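You operate a simulated robot arm through the tools that you are given. There is no shell and no other tool. Be economical: measure what you need, move in short steps, check, and stop when the job is done.

Carry out the task below with a simulated robot arm. There is one attempt and no reset: what you move stays moved.

TASK
Set the roller guide to 260 mm and clamp it again.
Fine: isolator off first and on again last; leave the belt guide and the take-up knobs.

It is judged by the outcome, as a careful person would: the job done as asked, and still so three seconds after it is handed in. It fails if anything else is knocked over, pushed out of place, dropped, spilled or broken.

THE ROBOT
A 7-joint arm with a two-finger parallel gripper, fixed in place. Base frame: the origin is at the foot of the arm, x ahead of it, y to its left, z up. Lengths are in mm, angles in degrees, forces in N, time in s.
With the tool pointing down near the work surface it reaches from about 300 to 700 mm from the base axis. Its first joint turns from -66.0 to 66.0 degrees. Payload 1.57 kg.
Tool frame: the origin (TCP) lies between the finger pads and is the grasp point; the fingertips stand 30 mm ahead of it; z points along the fingers, y is the line along which they close. The gripper opens to 110 mm. The fingers are 24 mm wide and 12 mm thick; the gripper's body (48 by 112 mm) begins 78 mm behind the TCP.
Orientation is that of the tool frame in the base frame, as a unit quaternion [w, x, y, z]. With the fingers straight down and closing along the base's y, the tool's x points along the base's -x, its y along +y and its z along -z.

THE INTERFACE
- The arm moves only by the tool arm_command. Its argument "motion" is a list of rows, each a list of 7 numbers: the shift along the tool's x, y, z in mm, then the turn, a rotation vector about the tool's x, y, z in degrees, then the gripper command, from -1 (fully open) to 1 (shut), values between in proportion. In form: [[dx, dy, dz, ax, ay, az, grip], ...]. A call has 1 to 20 rows; each row shifts and turns the commanded pose from where the row before left it, along the tool's axes as they then stand. A row lasts 0.2 s, in which the tool goes at most 50 mm and 8.6 degrees; a call with a longer step from one row to the next is refused whole, and so is a gripper value outside its range. A pose out of reach is approached as far as the arm can. The call stops where the force on the tool passes 70 N (or 10 N more than at its start, if that is more) or the arm is blocked; 0.2 s more then pass. The fingers move at their own pace (about 108 mm/s each) and stop on an object; they squeeze with about 32 N. The grip force told is the motor's: it shows also when the fingers shut on nothing. Time passes only in rows, and 0.2 s behind the last, so rows that do not move let the fingers close. It gives the time, the measured TCP pose, the force on the tool (base axes), the opening and the grip force at its end, in the units of the frame above (readings bear some noise), and new pictures: "pictures" is both (left out), scene, wrist or none.
- Cameras (640 x 400 px; columns grow to the right, rows downward): "scene" is fixed at [163.7, -407.1, 1380.8]; the picture's right is [0.72, -0.70, 0.00], its down [-0.56, -0.57, -0.60] and it looks along [0.42, 0.43, -0.80] (base axes); focal length 214 px, centre (320, 200). "wrist" rides on the gripper at [-36, 0, -80] in the tool frame; the picture's right is [0.00, -1.00, 0.00], its down [0.97, 0.00, -0.24] and it looks along [0.24, 0.00, 0.97] (tool axes); focal length 218 px, centre (320, 200).
- measure_at(camera, pixels): there is no depth. For up to 12 entries [column, row, z] of the newest picture of that camera ("zoom" is the newest enlarged one), the place [x, y] in the base frame at which the ray of that pixel passes the height z, good to about 3 mm. No time passes.
- inspect(camera, box): a new picture of the part [left, top, right, bottom] of that camera's present view, enlarged. No time passes.
- close_job(): hands the job in; it is judged then, once.

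Work in short steps. Measure before you move; look again where a grasp or a placing could have gone wrong, and mend it. You have 80 turns and 120 pictures in all, the two below and enlarged ones among them. Open the gripper and draw the arm clear of the work before you hand the job in, unless the task says otherwise; then end with one line.

The tools are called after "Call:" as name(argument=value, ...) on one line, values as JSON. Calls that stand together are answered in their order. arm_command: Moves the arm, as the interface text tells. Its arguments: {"type":"object","properties":{"motion":{"type":"array","items":{"type":"array","items":{"type":"number"}}},"pictures":{"type":"string","enum":["both","scene","wrist","none"]}},"required":["motion"]} The other tools are called the same way: measure_at (camera, pixels) gives the place at which the rays of pixels pass given heights; inspect (camera, box) takes an enlarged picture of a part of a camera's view; close_job () hands the job in.

At the start:

```text
time_s: 0.0
tcp_pos: [398.9, -100.8, 1168.7]
tool_rot: [0.0, 0.0, 1.0, 0.0]
ft_force: [-0.4, 0.0, 0.0]
grip_width: 110.0
gripper_force: 0.0
```

scene: 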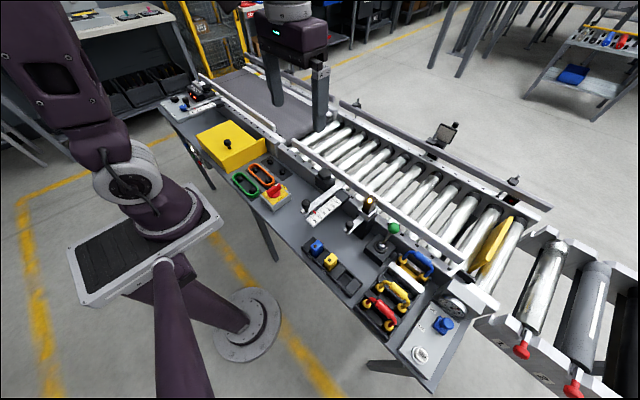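
wrist: 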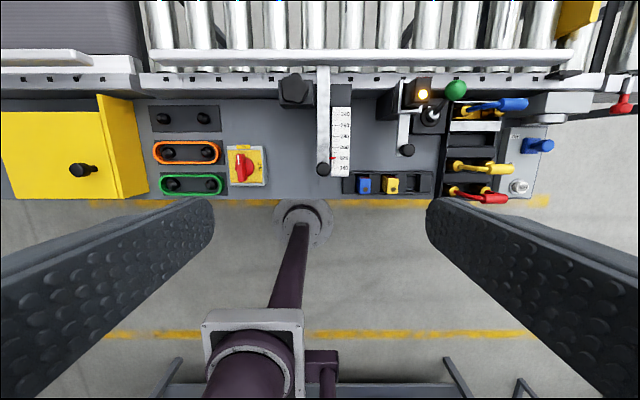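

I see an isolator at wrist (243,167), a scale at (341,140), and a rod with a handle at (323,168). I'll enlarge the views before measuring.

Call:
inspect(camera="wrist", box=[270, 60, 450, 200])

Call:
inspect(camera="scene", box=[220, 140, 420, 265])

Call:
inspect(camera="wrist", box=[130, 80, 290, 200])

Call:
inspect(camera="wrist", box=[380, 60, 640, 220])

```text
2.86 times, centred on (360, 130) of wrist
```

zoom: 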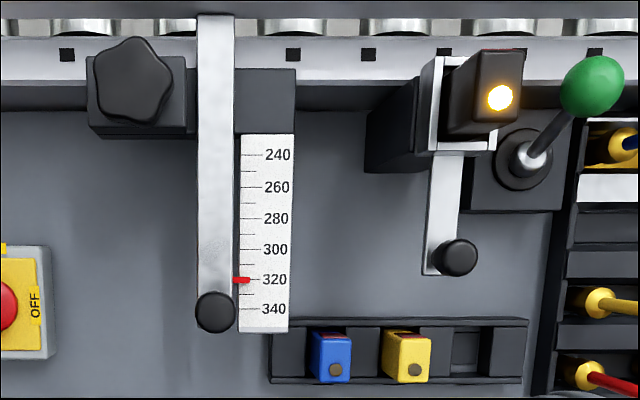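

```text
3.20 times, centred on (320, 202) of scene
```

zoom: 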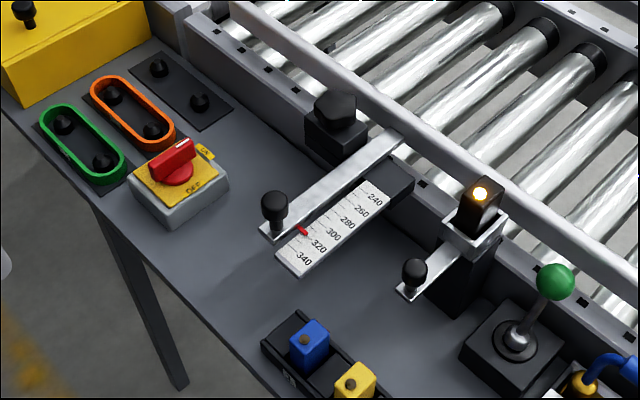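

```text
3.33 times, centred on (210, 140) of wrist
```

zoom: 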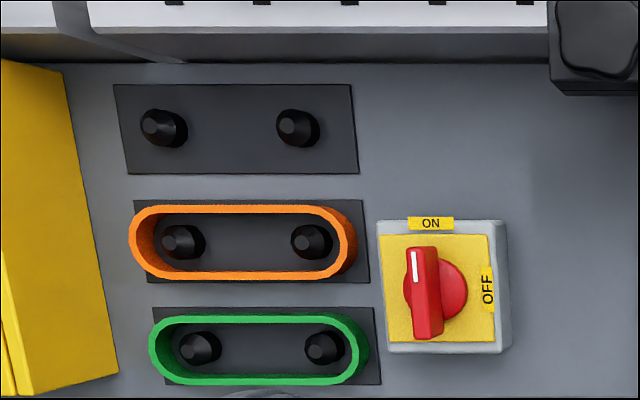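

```text
2.46 times, centred on (510, 140) of wrist
```

zoom: 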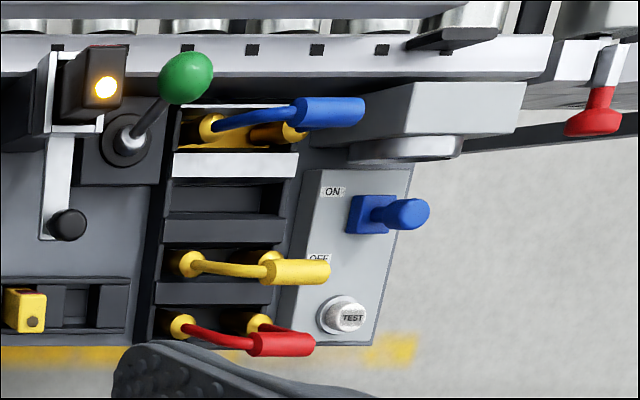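

Now closer views of the rail's end near the yellow item, and of the isolator and clamp in the scene view.

Call:
inspect(camera="scene", box=[400, 160, 560, 300])

Call:
inspect(camera="scene", box=[250, 160, 350, 225])

Call:
measure_at(camera="wrist", pixels=[[237, 164, 783], [237, 164, 840], [293, 88, 783], [293, 88, 880], [323, 169, 783], [323, 169, 860], [338, 158, 783], [338, 125, 783], [338, 158, 810], [338, 125, 810]])

Call:
measure_at(camera="scene", pixels=[[274, 190, 783], [274, 190, 840], [324, 175, 783], [324, 175, 880], [305, 203, 783], [305, 203, 860], [313, 212, 783], [313, 212, 810]])

```text
2.86 times, centred on (480, 230) of scene
```

zoom: 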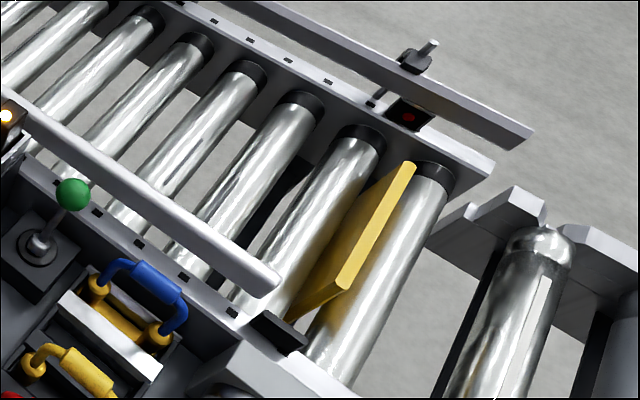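

```text
6.15 times, centred on (300, 192) of scene
```

zoom: 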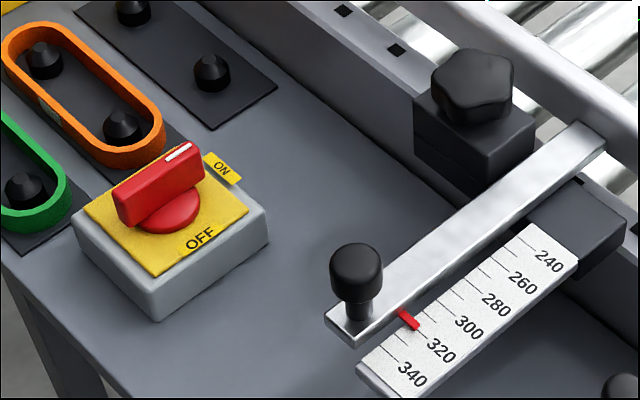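

```text
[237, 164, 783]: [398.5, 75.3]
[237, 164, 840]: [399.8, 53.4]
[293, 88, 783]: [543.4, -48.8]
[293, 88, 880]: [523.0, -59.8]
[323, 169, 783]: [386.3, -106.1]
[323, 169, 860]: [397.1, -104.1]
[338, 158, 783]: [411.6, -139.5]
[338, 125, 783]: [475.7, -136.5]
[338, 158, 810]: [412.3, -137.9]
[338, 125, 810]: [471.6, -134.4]
```

```text
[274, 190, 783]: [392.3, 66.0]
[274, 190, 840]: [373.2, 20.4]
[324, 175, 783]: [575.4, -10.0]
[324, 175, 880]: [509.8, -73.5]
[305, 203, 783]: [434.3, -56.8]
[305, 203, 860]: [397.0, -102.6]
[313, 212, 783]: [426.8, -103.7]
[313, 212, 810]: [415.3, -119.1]
```

Call:
measure_at(camera="wrist", pixels=[[241.2, 167, 783], [241.2, 167, 863], [323, 69, 863], [323, 69, 883], [293, 88, 855], [310, 94, 855], [276, 94, 855]])

Call:
measure_at(camera="scene", pixels=[[274.8, 188.7, 783], [274.8, 188.7, 863]])

```text
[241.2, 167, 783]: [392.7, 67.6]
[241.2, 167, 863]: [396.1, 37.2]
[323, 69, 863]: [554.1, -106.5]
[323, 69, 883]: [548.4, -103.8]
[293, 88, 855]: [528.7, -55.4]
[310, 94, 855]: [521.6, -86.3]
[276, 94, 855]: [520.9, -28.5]
```

```text
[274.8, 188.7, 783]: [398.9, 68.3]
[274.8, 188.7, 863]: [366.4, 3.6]
```

The isolator is near (395, 67) but its height is unclear. I'll move above it for a nearer look.

Call:
arm_command(motion=[[0, 34, 34, 0, 0, 0, -1], [0, 34, 34, 0, 0, 0, -1], [0, 34, 34, 0, 0, 0, -1], [0, 34, 34, 0, 0, 0, -1], [0, 32, 32, 0, 0, 0, -1], [0, 0, 0, 0, 0, 0, -1]], pictures="both")

```text
time_s: 1.4
tcp_pos: [398.9, 68.2, 1000.9]
tool_rot: [0.0, 0.0, 1.0, 0.001]
ft_force: [0.7, -0.6, 0.1]
grip_width: 109.9
gripper_force: 0.0
```

scene: 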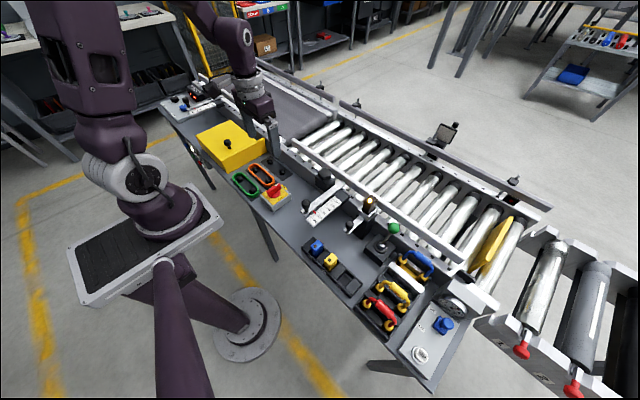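
wrist: 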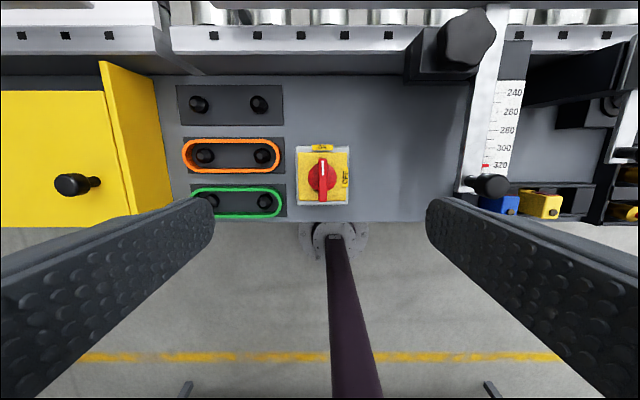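

Call:
inspect(camera="wrist", box=[280, 130, 368, 220])

Call:
measure_at(camera="wrist", pixels=[[322, 178, 703], [322, 178, 783], [322, 178, 823], [322, 178, 863], [460, 40, 783], [460, 40, 863], [488, 185, 783], [488, 185, 863]])

```text
4.44 times, centred on (324, 175) of wrist
```

zoom: 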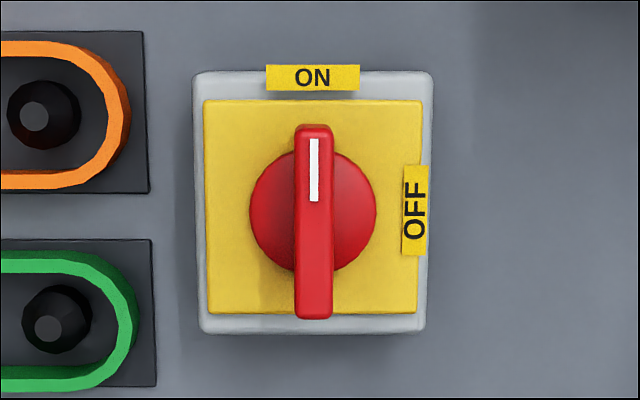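

```text
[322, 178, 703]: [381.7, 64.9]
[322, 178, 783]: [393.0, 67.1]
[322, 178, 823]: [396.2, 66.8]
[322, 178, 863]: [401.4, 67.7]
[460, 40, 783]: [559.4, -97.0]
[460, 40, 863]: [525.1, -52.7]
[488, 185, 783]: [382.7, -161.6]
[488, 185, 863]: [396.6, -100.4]
```

Isolator handle centre is about (394, 67) with its top at z≈786, lying along x. I'll lower to TCP z 835 with the fingers part open and look.

Call:
arm_command(motion=[[5, -1.5, 45, 0, 0, 0, 0.2], [0, 0, 45, 0, 0, 0, 0.2], [0, 0, 45, 0, 0, 0, 0.2], [0, 0, 31, 0, 0, 0, 0.2], [0, 0, 0, 0, 0, 0, 0.2]], pictures="both")

Call:
inspect(camera="scene", box=[230, 150, 330, 215])

```text
time_s: 2.6
tcp_pos: [393.6, 64.5, 834.9]
tool_rot: [-0.001, 0.0, 1.0, 0.0]
ft_force: [0.4, 0.2, 0.3]
grip_width: 44.1
gripper_force: 0.1
```

scene: 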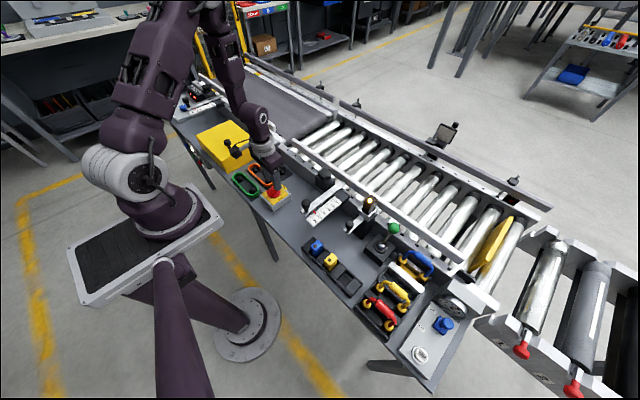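
wrist: 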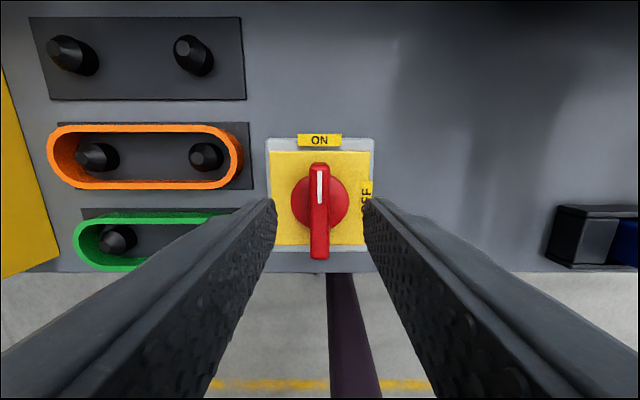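

```text
6.15 times, centred on (280, 182) of scene
```

zoom: 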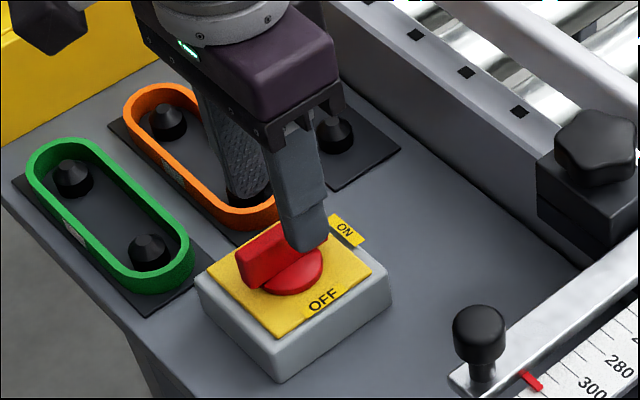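

Handle centre (319, 210) is aligned between the fingers. I'll go down 28 mm and close on the handle.

Call:
arm_command(motion=[[0, 0, 15, 0, 0, 0, 0.2], [0, 0, 13, 0, 0, 0, 0.2], [0, 0, 0, 0, 0, 0, 1], [0, 0, 0, 0, 0, 0, 1], [0, 0, 0, 0, 0, 0, 1]], pictures="wrist")

```text
time_s: 3.8
tcp_pos: [393.1, 65.3, 808.1]
tool_rot: [0.0, 0.0, 1.0, 0.0]
ft_force: [-2.4, 4.8, -5.8]
grip_width: 11.8
gripper_force: 29.5
```

wrist: 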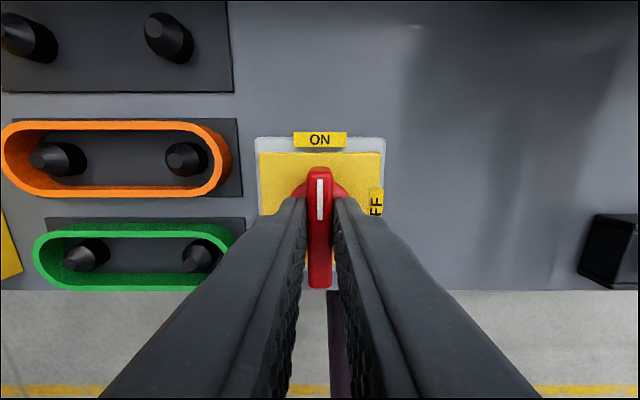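

Gripped at 11.8 mm. Now I turn it clockwise seen from above (+ about tool z) by 90°, in 8° rows.

Call:
arm_command(motion=[[0, 0, 0, 0, 0, 8, 1], [0, 0, 0, 0, 0, 8, 1], [0, 0, 0, 0, 0, 8, 1], [0, 0, 0, 0, 0, 8, 1], [0, 0, 0, 0, 0, 8, 1], [0, 0, 0, 0, 0, 8, 1], [0, 0, 0, 0, 0, 8, 1], [0, 0, 0, 0, 0, 8, 1], [0, 0, 0, 0, 0, 8, 1], [0, 0, 0, 0, 0, 8, 1], [0, 0, 0, 0, 0, 8, 1], [0, 0, 0, 0, 0, 2, 1], [0, 0, 0, 0, 0, 0, 1]], pictures="both")

```text
time_s: 5.9
tcp_pos: [402.0, 54.3, 807.5]
tool_rot: [0.015, 0.604, 0.797, -0.002]
ft_force: [24.5, -18.6, -7.1]
grip_width: 41.5
gripper_force: 45.2
stopped in row 10: the force on the tool passed its limit (the readings are from after the stop); the commanded pose is now the measured one
```

scene: 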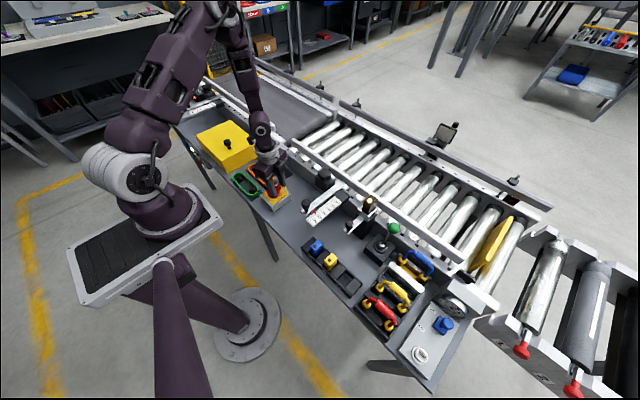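
wrist: 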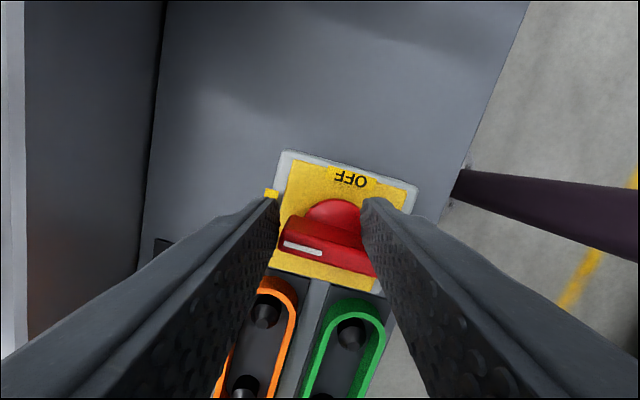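

The handle slipped in the grip: its white mark (300, 247) still points to ON. I'll open, rise, and turn back to look, then push the handle's end instead.

Call:
arm_command(motion=[[0, 0, 0, 0, 0, 0, -0.3], [0, 0, -20, 0, 0, 0, -0.3], [0, 0, -40, 0, 0, -8, -0.3], [0, 0, 0, 0, 0, -8.5, -0.3], [0, 0, 0, 0, 0, -8.5, -0.3], [0, 0, 0, 0, 0, -8.5, -0.3], [0, 0, 0, 0, 0, -8.5, -0.3], [0, 0, 0, 0, 0, -8.5, -0.3], [0, 0, 0, 0, 0, -8.5, -0.3], [0, 0, 0, 0, 0, -8.5, -0.3], [0, 0, 0, 0, 0, -6.7, -0.3], [0, 0, 0, 0, 0, 0, -0.3]], pictures="wrist")

Call:
inspect(camera="scene", box=[230, 150, 330, 215])

```text
time_s: 8.5
tcp_pos: [396.0, 57.0, 867.1]
tool_rot: [0.004, 0.0, 1.0, -0.009]
ft_force: [0.7, -1.0, -0.2]
grip_width: 71.7
gripper_force: 0.1
```

wrist: 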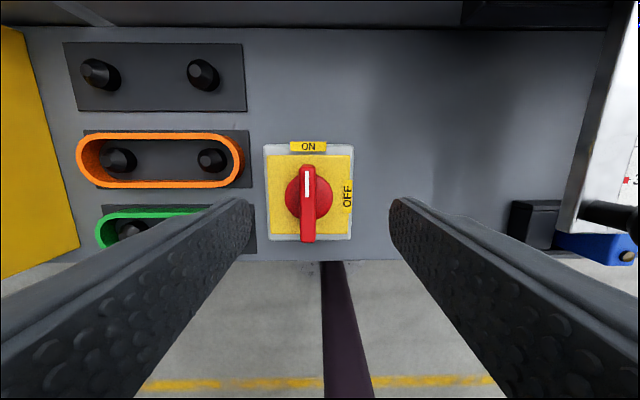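

```text
6.15 times, centred on (280, 182) of scene
```

zoom: 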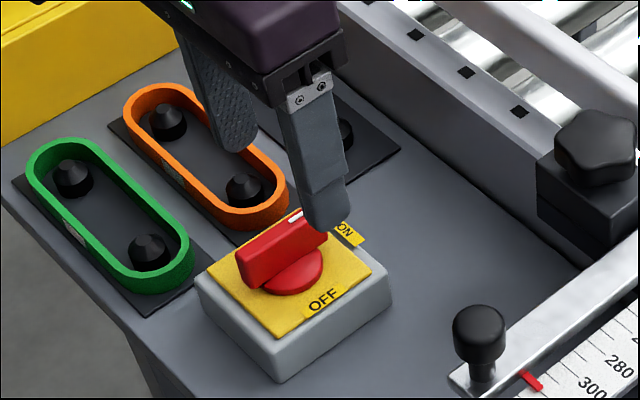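

Call:
measure_at(camera="wrist", pixels=[[308, 203, 787], [308, 164, 787], [308, 242, 787], [308, 195, 775], [330, 195, 775], [268, 190, 765], [240, 165, 770], [353, 190, 765]])

```text
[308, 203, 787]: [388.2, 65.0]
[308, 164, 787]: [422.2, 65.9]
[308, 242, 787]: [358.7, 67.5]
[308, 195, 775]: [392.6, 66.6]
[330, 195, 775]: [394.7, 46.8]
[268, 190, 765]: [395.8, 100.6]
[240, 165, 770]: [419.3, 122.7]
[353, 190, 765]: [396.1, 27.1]
```

The handle hasn't moved: centre (393, 66), half-length about 30. I'll place the closed fingers beside its ON end on the +y side.

Call:
arm_command(motion=[[-19, 33, 0, 0, 0, 0, 1], [0, 0, 0, 0, 0, 0, 1], [0, 0, 0, 0, 0, 0, 1], [0, 0, 30, 0, 0, 0, 1], [0, 0, 30, 0, 0, 0, 1], [0, 0, 0, 0, 0, 0, 1]], pictures="wrist")

Call:
inspect(camera="scene", box=[230, 150, 330, 215])

```text
time_s: 9.9
tcp_pos: [416.2, 89.7, 806.2]
tool_rot: [0.005, 0.001, 1.0, -0.009]
ft_force: [-0.5, 0.2, 0.1]
grip_width: 0.0
gripper_force: 21.2
```

wrist: 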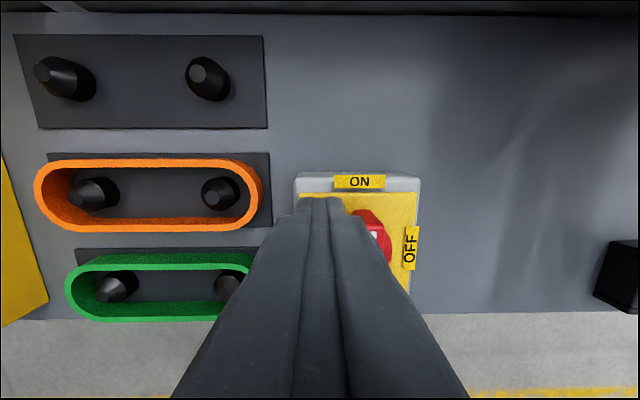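

```text
6.15 times, centred on (280, 182) of scene
```

zoom: 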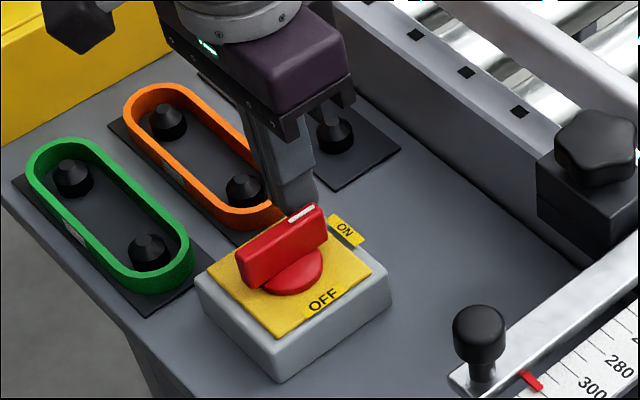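

Well placed. I'll press −y to touch and follow the arc for about 32°.

Call:
arm_command(motion=[[0, -3, 0, 0, 0, 0, 1], [0, -3, 0, 0, 0, 0, 1], [-2.3, -3.2, 0, 0, 0, 8, 1], [-2.3, -3.2, 0, 0, 0, 8, 1], [-2.3, -3.2, 0, 0, 0, 8, 1], [-2.3, -3.2, 0, 0, 0, 8, 1], [0, 0, 0, 0, 0, 0, 1]], pictures="wrist")

Call:
inspect(camera="scene", box=[230, 150, 330, 215])

```text
time_s: 11.2
tcp_pos: [421.4, 82.2, 807.2]
tool_rot: [0.006, 0.237, 0.971, 0.0]
ft_force: [2.7, 16.9, -7.0]
grip_width: 0.0
gripper_force: 21.6
stopped in row 6: the force on the tool passed its limit (the readings are from after the stop); the commanded pose is now the measured one
```

wrist: 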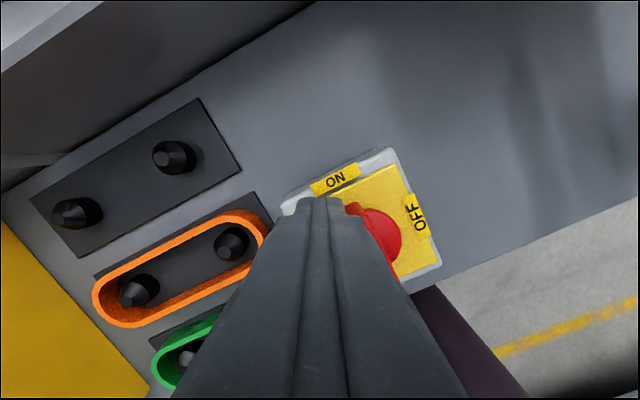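

```text
6.15 times, centred on (280, 182) of scene
```

zoom: 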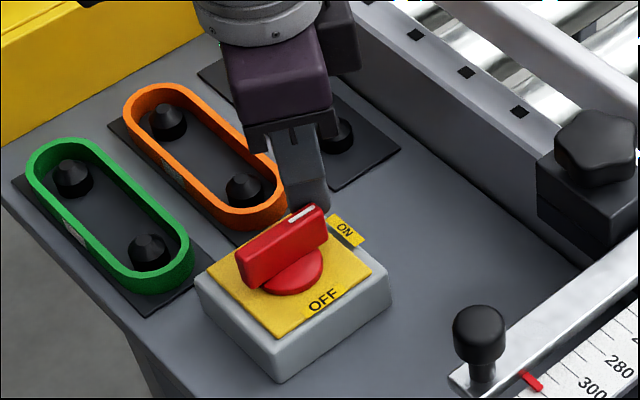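

The push hit its force limit. I'll look closely for any movement of the handle.

Call:
inspect(camera="wrist", box=[270, 140, 450, 290])

Call:
inspect(camera="scene", box=[255, 175, 295, 210])

Call:
inspect(camera="scene", box=[390, 300, 470, 380])

```text
2.67 times, centred on (360, 215) of wrist
```

zoom: 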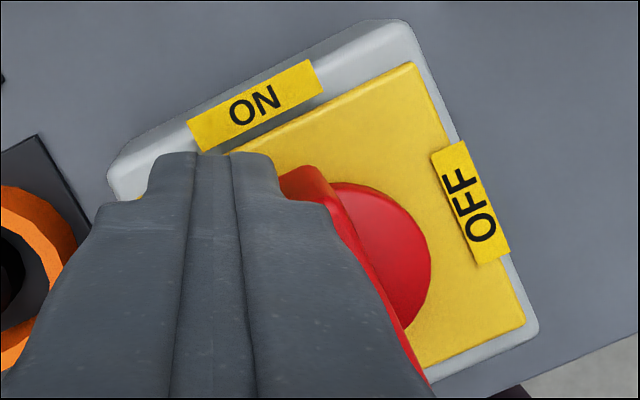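

```text
11.43 times, centred on (275, 192) of scene
```

zoom: 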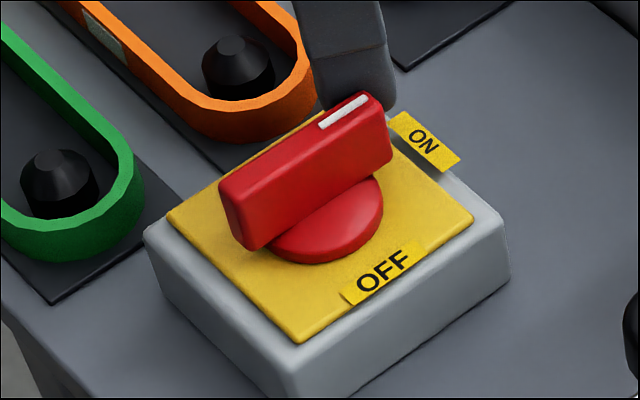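

```text
5.00 times, centred on (430, 340) of scene
```

zoom: 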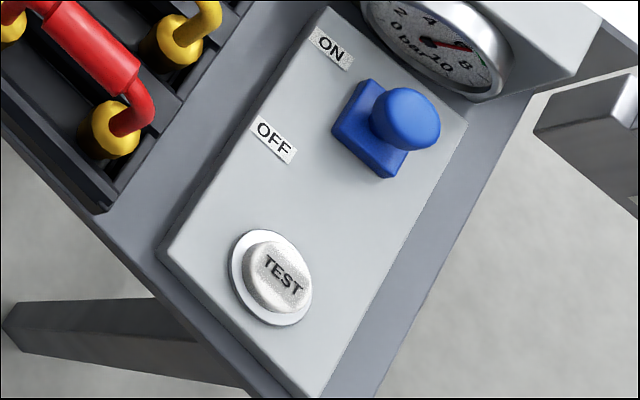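

No visible rotation. I'll push slowly in 1 mm steps with the force loaded and see how it responds.

Call:
arm_command(motion=[[0, -1, 0, 0, 0, 0, 1], [0, -1, 0, 0, 0, 0, 1], [0, -1, 0, 0, 0, 0, 1]], pictures="none")

Call:
inspect(camera="scene", box=[255, 175, 295, 210])

```text
time_s: 12.1
tcp_pos: [422.8, 79.1, 807.9]
tool_rot: [0.008, 0.236, 0.972, 0.001]
ft_force: [15.8, 48.2, -11.9]
grip_width: 0.0
gripper_force: 20.9
```

```text
11.43 times, centred on (275, 192) of scene
```

zoom: 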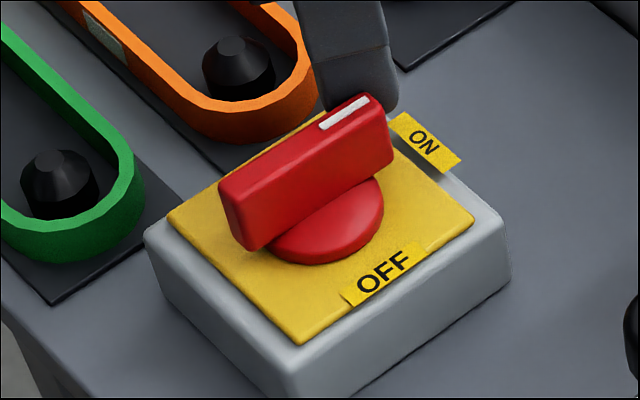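

Call:
arm_command(motion=[[0, 6, 0, 0, 0, 0, 1], [0, 6, 0, 0, 0, 0, 1], [0, 0, 0, 0, 0, -8, 1], [0, 0, 0, 0, 0, -8, 1], [0, 0, 0, 0, 0, -8, 1], [0, 0, 0, 0, 0, -3.3, 1], [0, 0, 0, 0, 0, 0, 1]], pictures="wrist")

Call:
inspect(camera="scene", box=[255, 175, 295, 210])

```text
time_s: 13.7
tcp_pos: [425.5, 86.7, 808.2]
tool_rot: [0.006, 0.001, 1.0, -0.002]
ft_force: [0.1, 0.7, -0.3]
grip_width: 0.0
gripper_force: 21.6
```

wrist: 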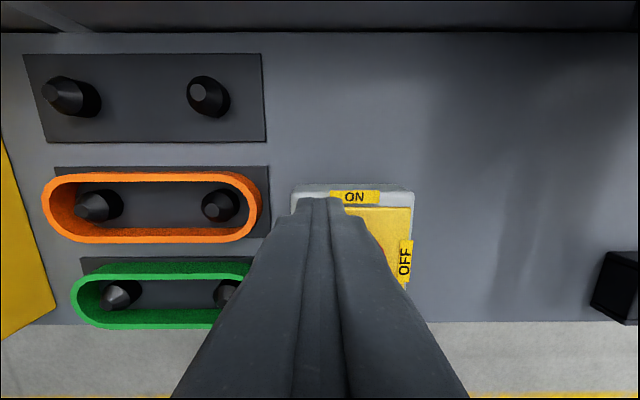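

```text
11.43 times, centred on (275, 192) of scene
```

zoom: 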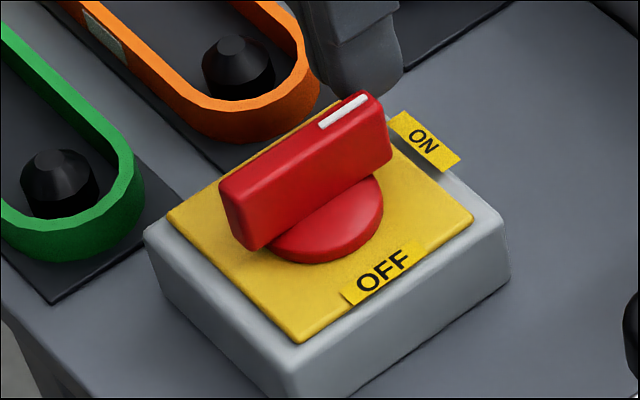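

I'll push flat, in line with −y, near the tip with rising force.

Call:
arm_command(motion=[[5, 0, 0, 0, 0, 0, 1], [0, -1.5, 0, 0, 0, 0, 1], [0, -1, 0, 0, 0, 0, 1], [0, -1, 0, 0, 0, 0, 1], [0, -1, 0, 0, 0, 0, 1], [0, -1, 0, 0, 0, 0, 1], [0, -1, 0, 0, 0, 0, 1], [0, -1, 0, 0, 0, 0, 1]], pictures="none")

Call:
inspect(camera="scene", box=[255, 175, 295, 210])

```text
time_s: 15.4
tcp_pos: [419.5, 80.2, 807.1]
tool_rot: [0.006, 0.001, 1.0, -0.002]
ft_force: [2.7, 19.4, -17.7]
grip_width: 0.1
gripper_force: 21.3
```

```text
11.43 times, centred on (275, 192) of scene
```

zoom: 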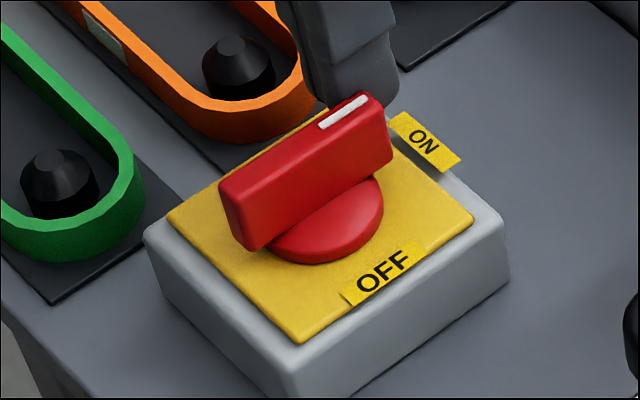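

19 N with little movement so far; continuing.

Call:
arm_command(motion=[[0, -1, 0, 0, 0, 0, 1], [0, -1, 0, 0, 0, 0, 1], [0, -1, 0, 0, 0, 0, 1], [0, -1, 0, 0, 0, 0, 1], [0, -1, 0, 0, 0, 0, 1]], pictures="none")

Call:
inspect(camera="scene", box=[255, 175, 295, 210])

```text
time_s: 16.8
tcp_pos: [420.8, 80.8, 807.6]
tool_rot: [0.006, -0.002, 1.0, 0.004]
ft_force: [-2.6, 14.1, 2.0]
grip_width: 0.3
gripper_force: 21.5
stopped in row 5: the force on the tool passed its limit (the readings are from after the stop); the commanded pose is now the measured one
```

```text
11.43 times, centred on (275, 192) of scene
```

zoom: 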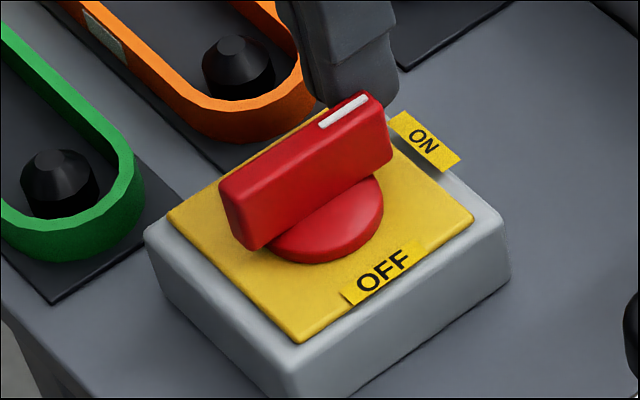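

The handle resists over 1.7 N·m clockwise. I'll lift, re-grip it squarely and deeper, and twist slowly in small steps to see which way it yields.

Call:
arm_command(motion=[[0, 5, 0, 0, 0, 0, 1], [0, 0, -40, 0, 0, 0, 1], [20, -10, -10, 0, 0, 0, 0.2], [7, -9, 0, 0, 0, 0, 0.2], [0, 0, 0, 0, 0, 0, 0.2], [0, 0, 0, 0, 0, 0, 0.2]], pictures="wrist")

Call:
inspect(camera="wrist", box=[250, 130, 390, 280])

```text
time_s: 18.2
tcp_pos: [393.2, 64.6, 855.7]
tool_rot: [0.007, -0.003, 1.0, 0.002]
ft_force: [0.6, -0.8, 0.8]
grip_width: 43.9
gripper_force: 0.1
```

wrist: 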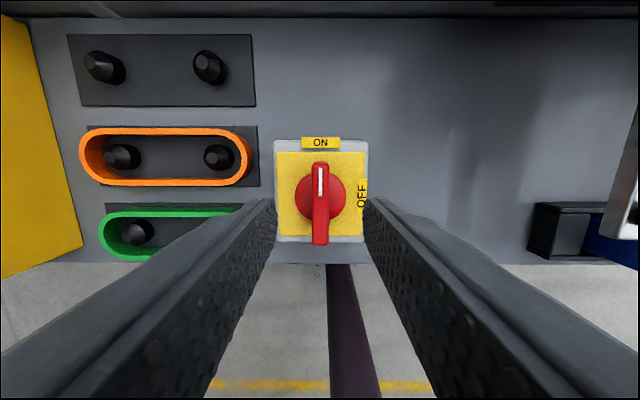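

```text
2.67 times, centred on (320, 205) of wrist
```

zoom: 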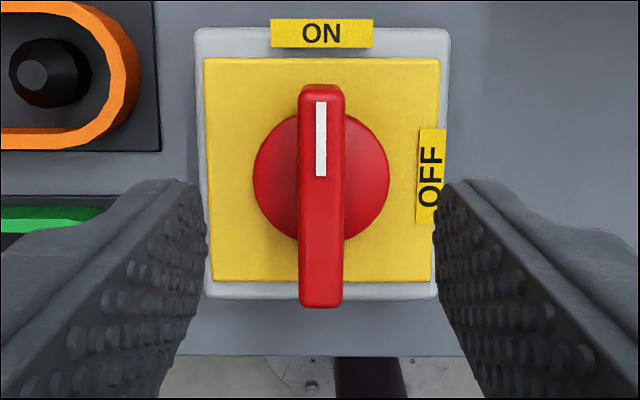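

Call:
arm_command(motion=[[0, 1, 30, 0, 0, 0, 0.2], [0, 0, 20, 0, 0, 0, 0.2], [0, 0, 6, 0, 0, 0, 0.2], [0, 0, 0, 0, 0, 0, 1], [0, 0, 0, 0, 0, 0, 1], [0, 0, 0, 0, 0, 0, 1]], pictures="none")

Call:
arm_command(motion=[[0, 0, 0, 0, 0, -3, 1], [0, 0, 0, 0, 0, -3, 1], [0, 0, 0, 0, 0, -3, 1], [0, 0, 0, 0, 0, -3, 1], [0, 0, 0, 0, 0, 0, 1]], pictures="wrist")

```text
time_s: 19.6
tcp_pos: [394.3, 66.1, 799.7]
tool_rot: [0.006, -0.001, 1.0, 0.002]
ft_force: [2.2, -26.8, -5.8]
grip_width: 12.0
gripper_force: 28.9
```

```text
time_s: 20.8
tcp_pos: [393.1, 66.4, 800.0]
tool_rot: [0.007, -0.106, 0.994, 0.002]
ft_force: [1.0, -26.6, 20.7]
grip_width: 11.9
gripper_force: 29.5
```

wrist: 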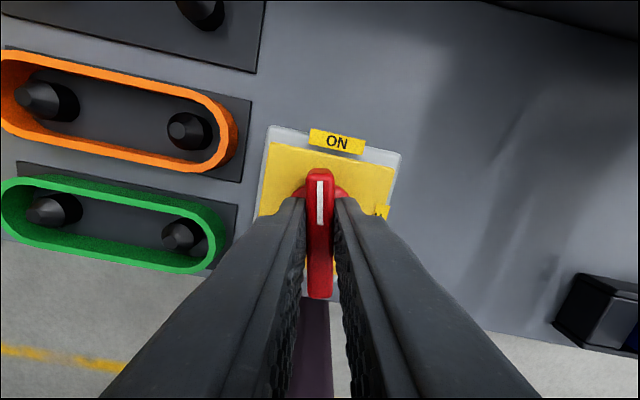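

The handle followed 12° counter-clockwise with the grip firm. I'll now return and test clockwise past ON with this deeper grip.

Call:
arm_command(motion=[[0, 0, 0, 0, 0, 4, 1], [0, 0, 0, 0, 0, 4, 1], [0, 0, 0, 0, 0, 4, 1], [0, 0, 0, 0, 0, 4, 1], [0, 0, 0, 0, 0, 4, 1], [0, 0, 0, 0, 0, 4, 1], [0, 0, 0, 0, 0, 0, 1]], pictures="wrist")

```text
time_s: 22.4
tcp_pos: [393.9, 65.4, 801.4]
tool_rot: [0.008, 0.105, 0.994, 0.003]
ft_force: [0.1, -29.1, -2.2]
grip_width: 16.5
gripper_force: 31.9
```

wrist: 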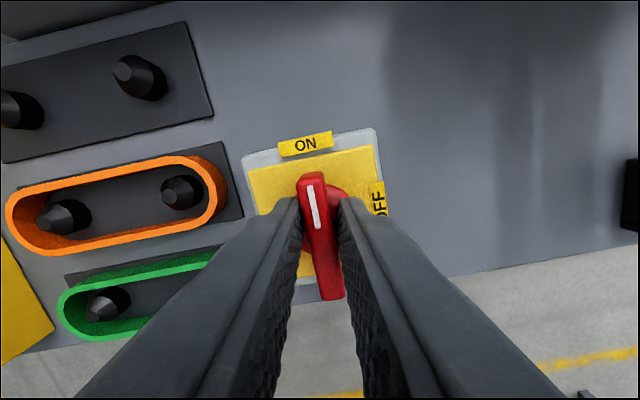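

ON is a hard stop clockwise; the handle only goes counter-clockwise. I'll turn it that way and find its end stop.

Call:
arm_command(motion=[[0, 0, 0, 0, 0, -6, 1], [0, 0, 0, 0, 0, -6, 1], [0, 0, 0, 0, 0, 0, 1], [0, 0, 0, 0, 0, -5, 1], [0, 0, 0, 0, 0, -5, 1], [0, 0, 0, 0, 0, -5, 1], [0, 0, 0, 0, 0, -5, 1], [0, 0, 0, 0, 0, -5, 1], [0, 0, 0, 0, 0, -5, 1], [0, 0, 0, 0, 0, -5, 1], [0, 0, 0, 0, 0, -5, 1], [0, 0, 0, 0, 0, -5, 1], [0, 0, 0, 0, 0, 0, 1]], pictures="wrist")

Call:
inspect(camera="scene", box=[230, 150, 330, 215])

```text
time_s: 25.2
tcp_pos: [392.6, 67.8, 801.4]
tool_rot: [0.006, -0.386, 0.923, 0.001]
ft_force: [-27.8, 16.0, 13.2]
grip_width: 12.0
gripper_force: 29.2
```

wrist: 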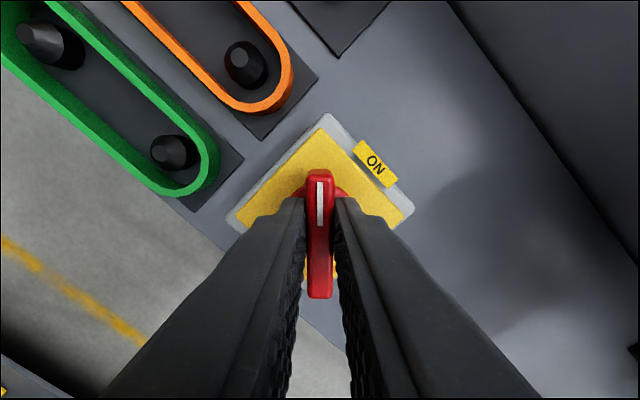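

```text
6.15 times, centred on (280, 182) of scene
```

zoom: 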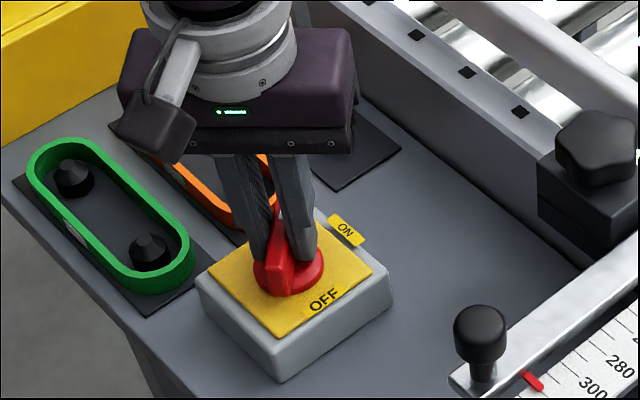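

It follows at 45°. Continuing to 90° and a little beyond.

Call:
arm_command(motion=[[0, 0, 0, 0, 0, -5, 1], [0, 0, 0, 0, 0, -5, 1], [0, 0, 0, 0, 0, -5, 1], [0, 0, 0, 0, 0, -5, 1], [0, 0, 0, 0, 0, -5, 1], [0, 0, 0, 0, 0, -5, 1], [0, 0, 0, 0, 0, -5, 1], [0, 0, 0, 0, 0, -5, 1], [0, 0, 0, 0, 0, -5, 1], [0, 0, 0, 0, 0, -4, 1], [0, 0, 0, 0, 0, 0, 1]], pictures="wrist")

Call:
inspect(camera="scene", box=[230, 150, 330, 215])

```text
time_s: 27.6
tcp_pos: [390.0, 66.6, 800.9]
tool_rot: [-0.004, 0.734, -0.679, -0.001]
ft_force: [-50.6, 23.9, -11.4]
grip_width: 13.3
gripper_force: 29.5
```

wrist: 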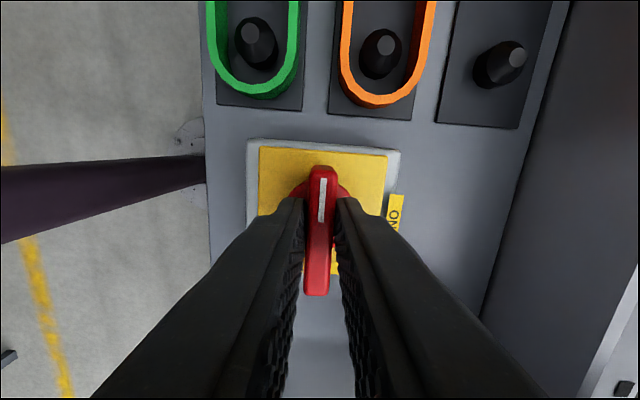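

```text
6.15 times, centred on (280, 182) of scene
```

zoom: 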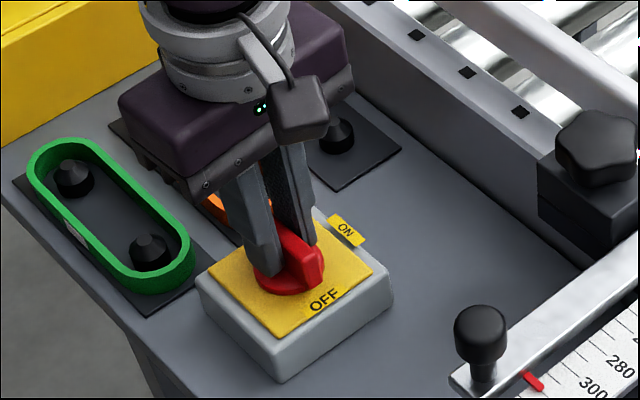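

It hit a stop at 90°, so this is the OFF end. I'll release, rise, and check the handle stays and whether any indicator changed.

Call:
arm_command(motion=[[0, 0, 0, 0, 0, 4, 1], [0, 0, 0, 0, 0, 0, 0.2], [0, 0, 0, 0, 0, 0, 0.2], [0, 0, -40, 0, 0, 0, 0.2], [0, 0, -50, 0, 0, 8.5, 0.2], [0, 0, -10, 0, 0, 8.5, -1], [0, 0, 0, 0, 0, 8.5, -1], [0, 0, 0, 0, 0, 8.5, -1], [0, 0, 0, 0, 0, 8.5, -1], [0, 0, 0, 0, 0, 8.5, -1], [0, 0, 0, 0, 0, 8.5, -1], [0, 0, 0, 0, 0, 8.5, -1], [0, 0, 0, 0, 0, 8.5, -1], [0, 0, 0, 0, 0, 8.5, -1], [0, 0, 0, 0, 0, 5, -1], [0, 0, 0, 0, 0, 0, -1]], pictures="both")

Call:
inspect(camera="scene", box=[240, 140, 440, 265])

```text
time_s: 31.0
tcp_pos: [393.2, 66.7, 900.7]
tool_rot: [0.007, -0.001, 1.0, 0.002]
ft_force: [0.7, 0.2, 0.6]
grip_width: 110.3
gripper_force: 0.1
```

scene: 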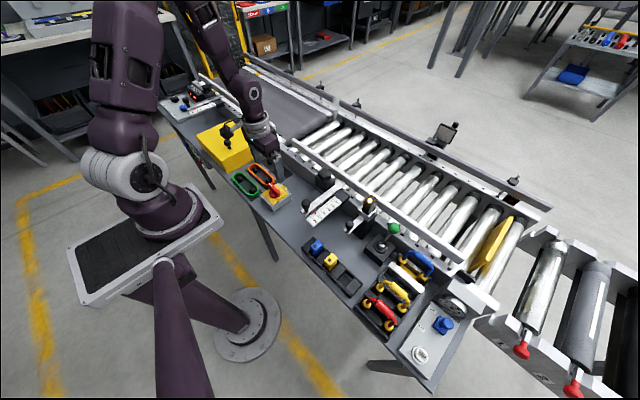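
wrist: 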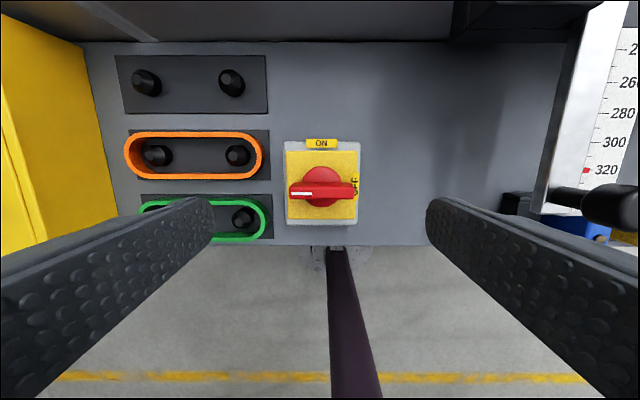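

```text
3.20 times, centred on (340, 202) of scene
```

zoom: 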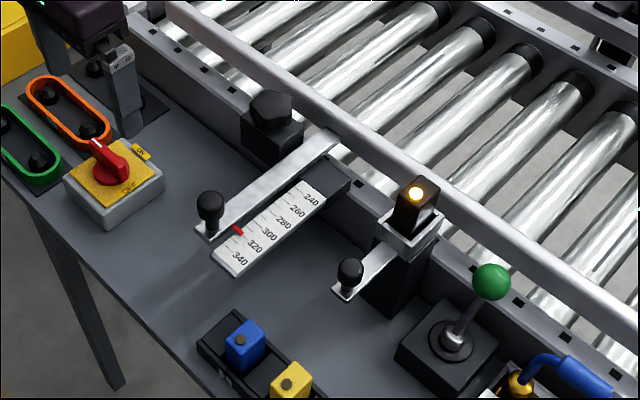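

The isolator handle is across to OFF. Next I move above the star clamp knob at about (528, −57).

Call:
arm_command(motion=[[0, 0, -45, 0, 0, 0, -1], [0, -31, -35, 0, 0, 0, -1], [-34, -31, 0, 0, 0, 0, -1], [-34, -31, 0, 0, 0, 0, -1], [-34, -31, 0, 0, 0, 0, -1], [-30, 0, 0, 0, 0, 0, -1], [0, 0, 0, 0, 0, 0, -1]], pictures="both")

Call:
inspect(camera="wrist", box=[240, 80, 440, 230])

```text
time_s: 32.6
tcp_pos: [526.9, -57.8, 981.9]
tool_rot: [0.007, -0.001, 1.0, 0.002]
ft_force: [-0.1, 0.2, 0.1]
grip_width: 109.9
gripper_force: 0.1
```

scene: 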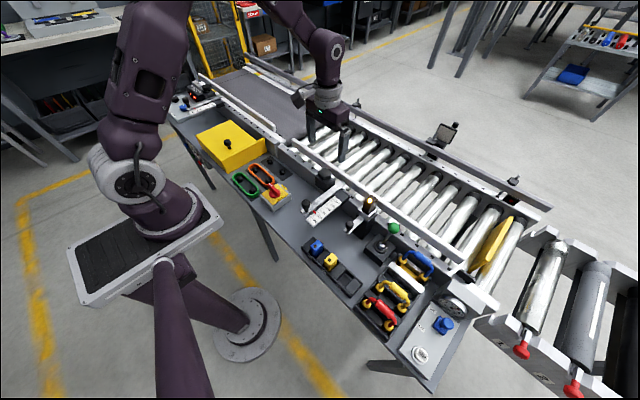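
wrist: 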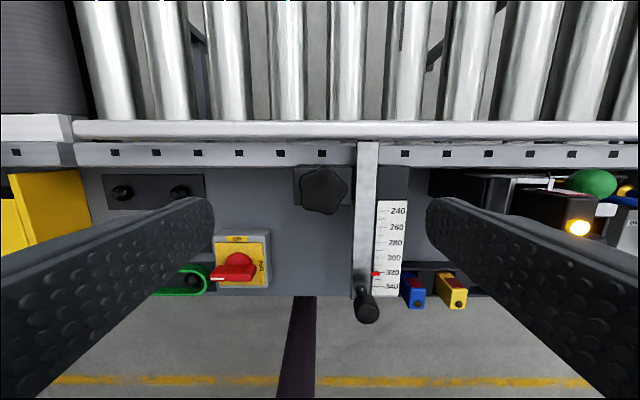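

```text
2.67 times, centred on (340, 155) of wrist
```

zoom: 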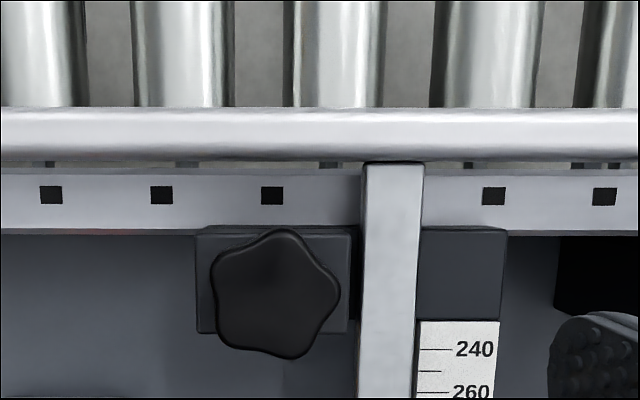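

Call:
measure_at(camera="wrist", pixels=[[323.5, 190, 850], [323.5, 190, 860], [299, 190, 855], [347, 190, 855], [323, 166, 855], [323, 213, 855], [356, 190, 840], [378, 190, 840], [323, 138, 870], [323, 121, 870], [323, 143, 840]])

Call:
inspect(camera="scene", box=[300, 155, 360, 205])

```text
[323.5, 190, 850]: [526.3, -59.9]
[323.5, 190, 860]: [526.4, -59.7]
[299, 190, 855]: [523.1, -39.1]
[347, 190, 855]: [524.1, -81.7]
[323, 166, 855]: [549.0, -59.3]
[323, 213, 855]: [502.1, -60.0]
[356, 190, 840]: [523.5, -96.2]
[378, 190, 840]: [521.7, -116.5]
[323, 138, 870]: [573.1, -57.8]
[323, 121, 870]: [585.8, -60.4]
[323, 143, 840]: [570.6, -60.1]
```

```text
8.00 times, centred on (330, 180) of scene
```

zoom: 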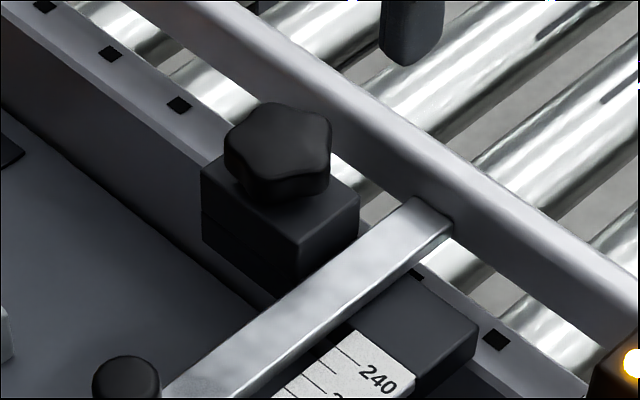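

Knob centre (525, −60), diameter about 46, top about 858; the bar starts at y≈−96. I'll come down with a 60 mm opening to TCP z 884 first.

Call:
arm_command(motion=[[1.5, -2, 40, 0, 0, 0, -0.1], [0, 0, 40, 0, 0, 0, -0.1], [0, 0, 18, 0, 0, 0, -0.1], [0, 0, 0, 0, 0, 0, -0.1]], pictures="wrist")

Call:
inspect(camera="scene", box=[290, 145, 370, 205])

```text
time_s: 33.6
tcp_pos: [526.7, -59.4, 883.7]
tool_rot: [0.008, -0.002, 1.0, 0.002]
ft_force: [-0.4, -0.9, 0.6]
grip_width: 60.5
gripper_force: 0.1
```

wrist: 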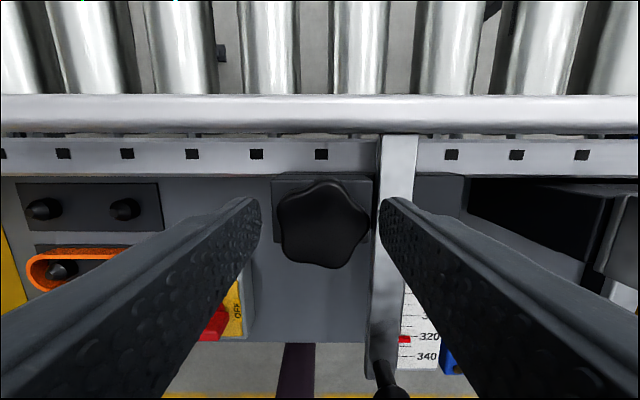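

```text
6.67 times, centred on (330, 175) of scene
```

zoom: 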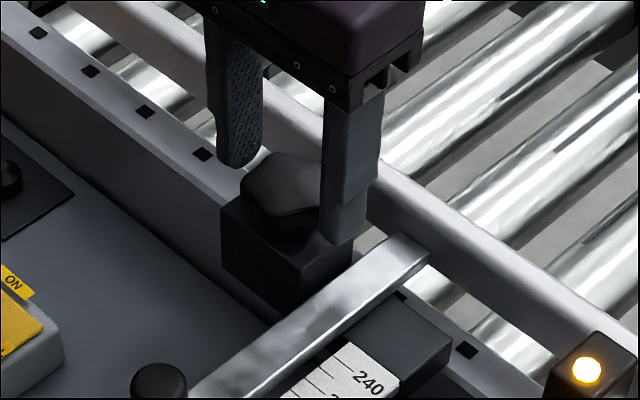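

Centred on the knob (323, 222). I'll lower 11 mm, close, and turn counter-clockwise in steps.

Call:
arm_command(motion=[[1.5, -1, 6, 0, 0, 0, -0.1], [0, 0, 5, 0, 0, 0, -0.1], [0, 0, 0, 0, 0, 0, 1], [0, 0, 0, 0, 0, 0, 1], [0, 0, 0, 0, 0, 0, 1]], pictures="wrist")

```text
time_s: 34.8
tcp_pos: [523.8, -60.4, 873.2]
tool_rot: [0.006, -0.001, 1.0, 0.002]
ft_force: [-1.8, 9.1, 0.2]
grip_width: 42.7
gripper_force: 45.4
```

wrist: 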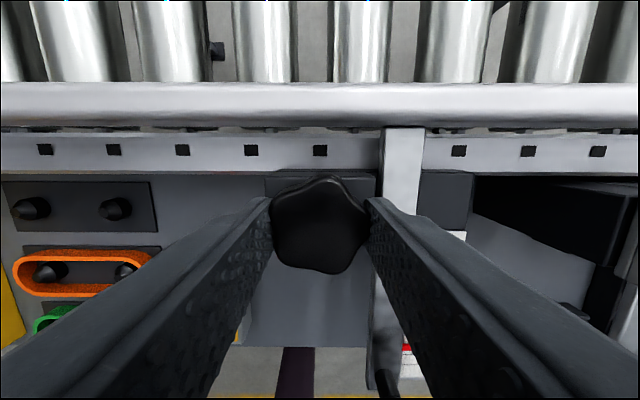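

Gripped at 42.7 mm. I'll turn −45° slowly.

Call:
arm_command(motion=[[0, 0, 0, 0, 0, -5, 1], [0, 0, 0, 0, 0, -5, 1], [0, 0, 0, 0, 0, -5, 1], [0, 0, 0, 0, 0, -5, 1], [0, 0, 0, 0, 0, -5, 1], [0, 0, 0, 0, 0, -5, 1], [0, 0, 0, 0, 0, -5, 1], [0, 0, 0, 0, 0, -5, 1], [0, 0, 0, 0, 0, -5, 1], [0, 0, 0, 0, 0, 0, 1]], pictures="wrist")

```text
time_s: 37.0
tcp_pos: [525.1, -61.1, 873.1]
tool_rot: [0.008, -0.385, 0.923, -0.001]
ft_force: [27.7, 4.3, 7.9]
grip_width: 42.3
gripper_force: 45.2
```

wrist: 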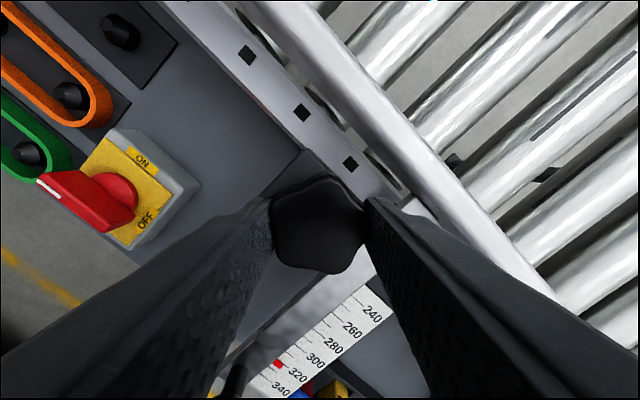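

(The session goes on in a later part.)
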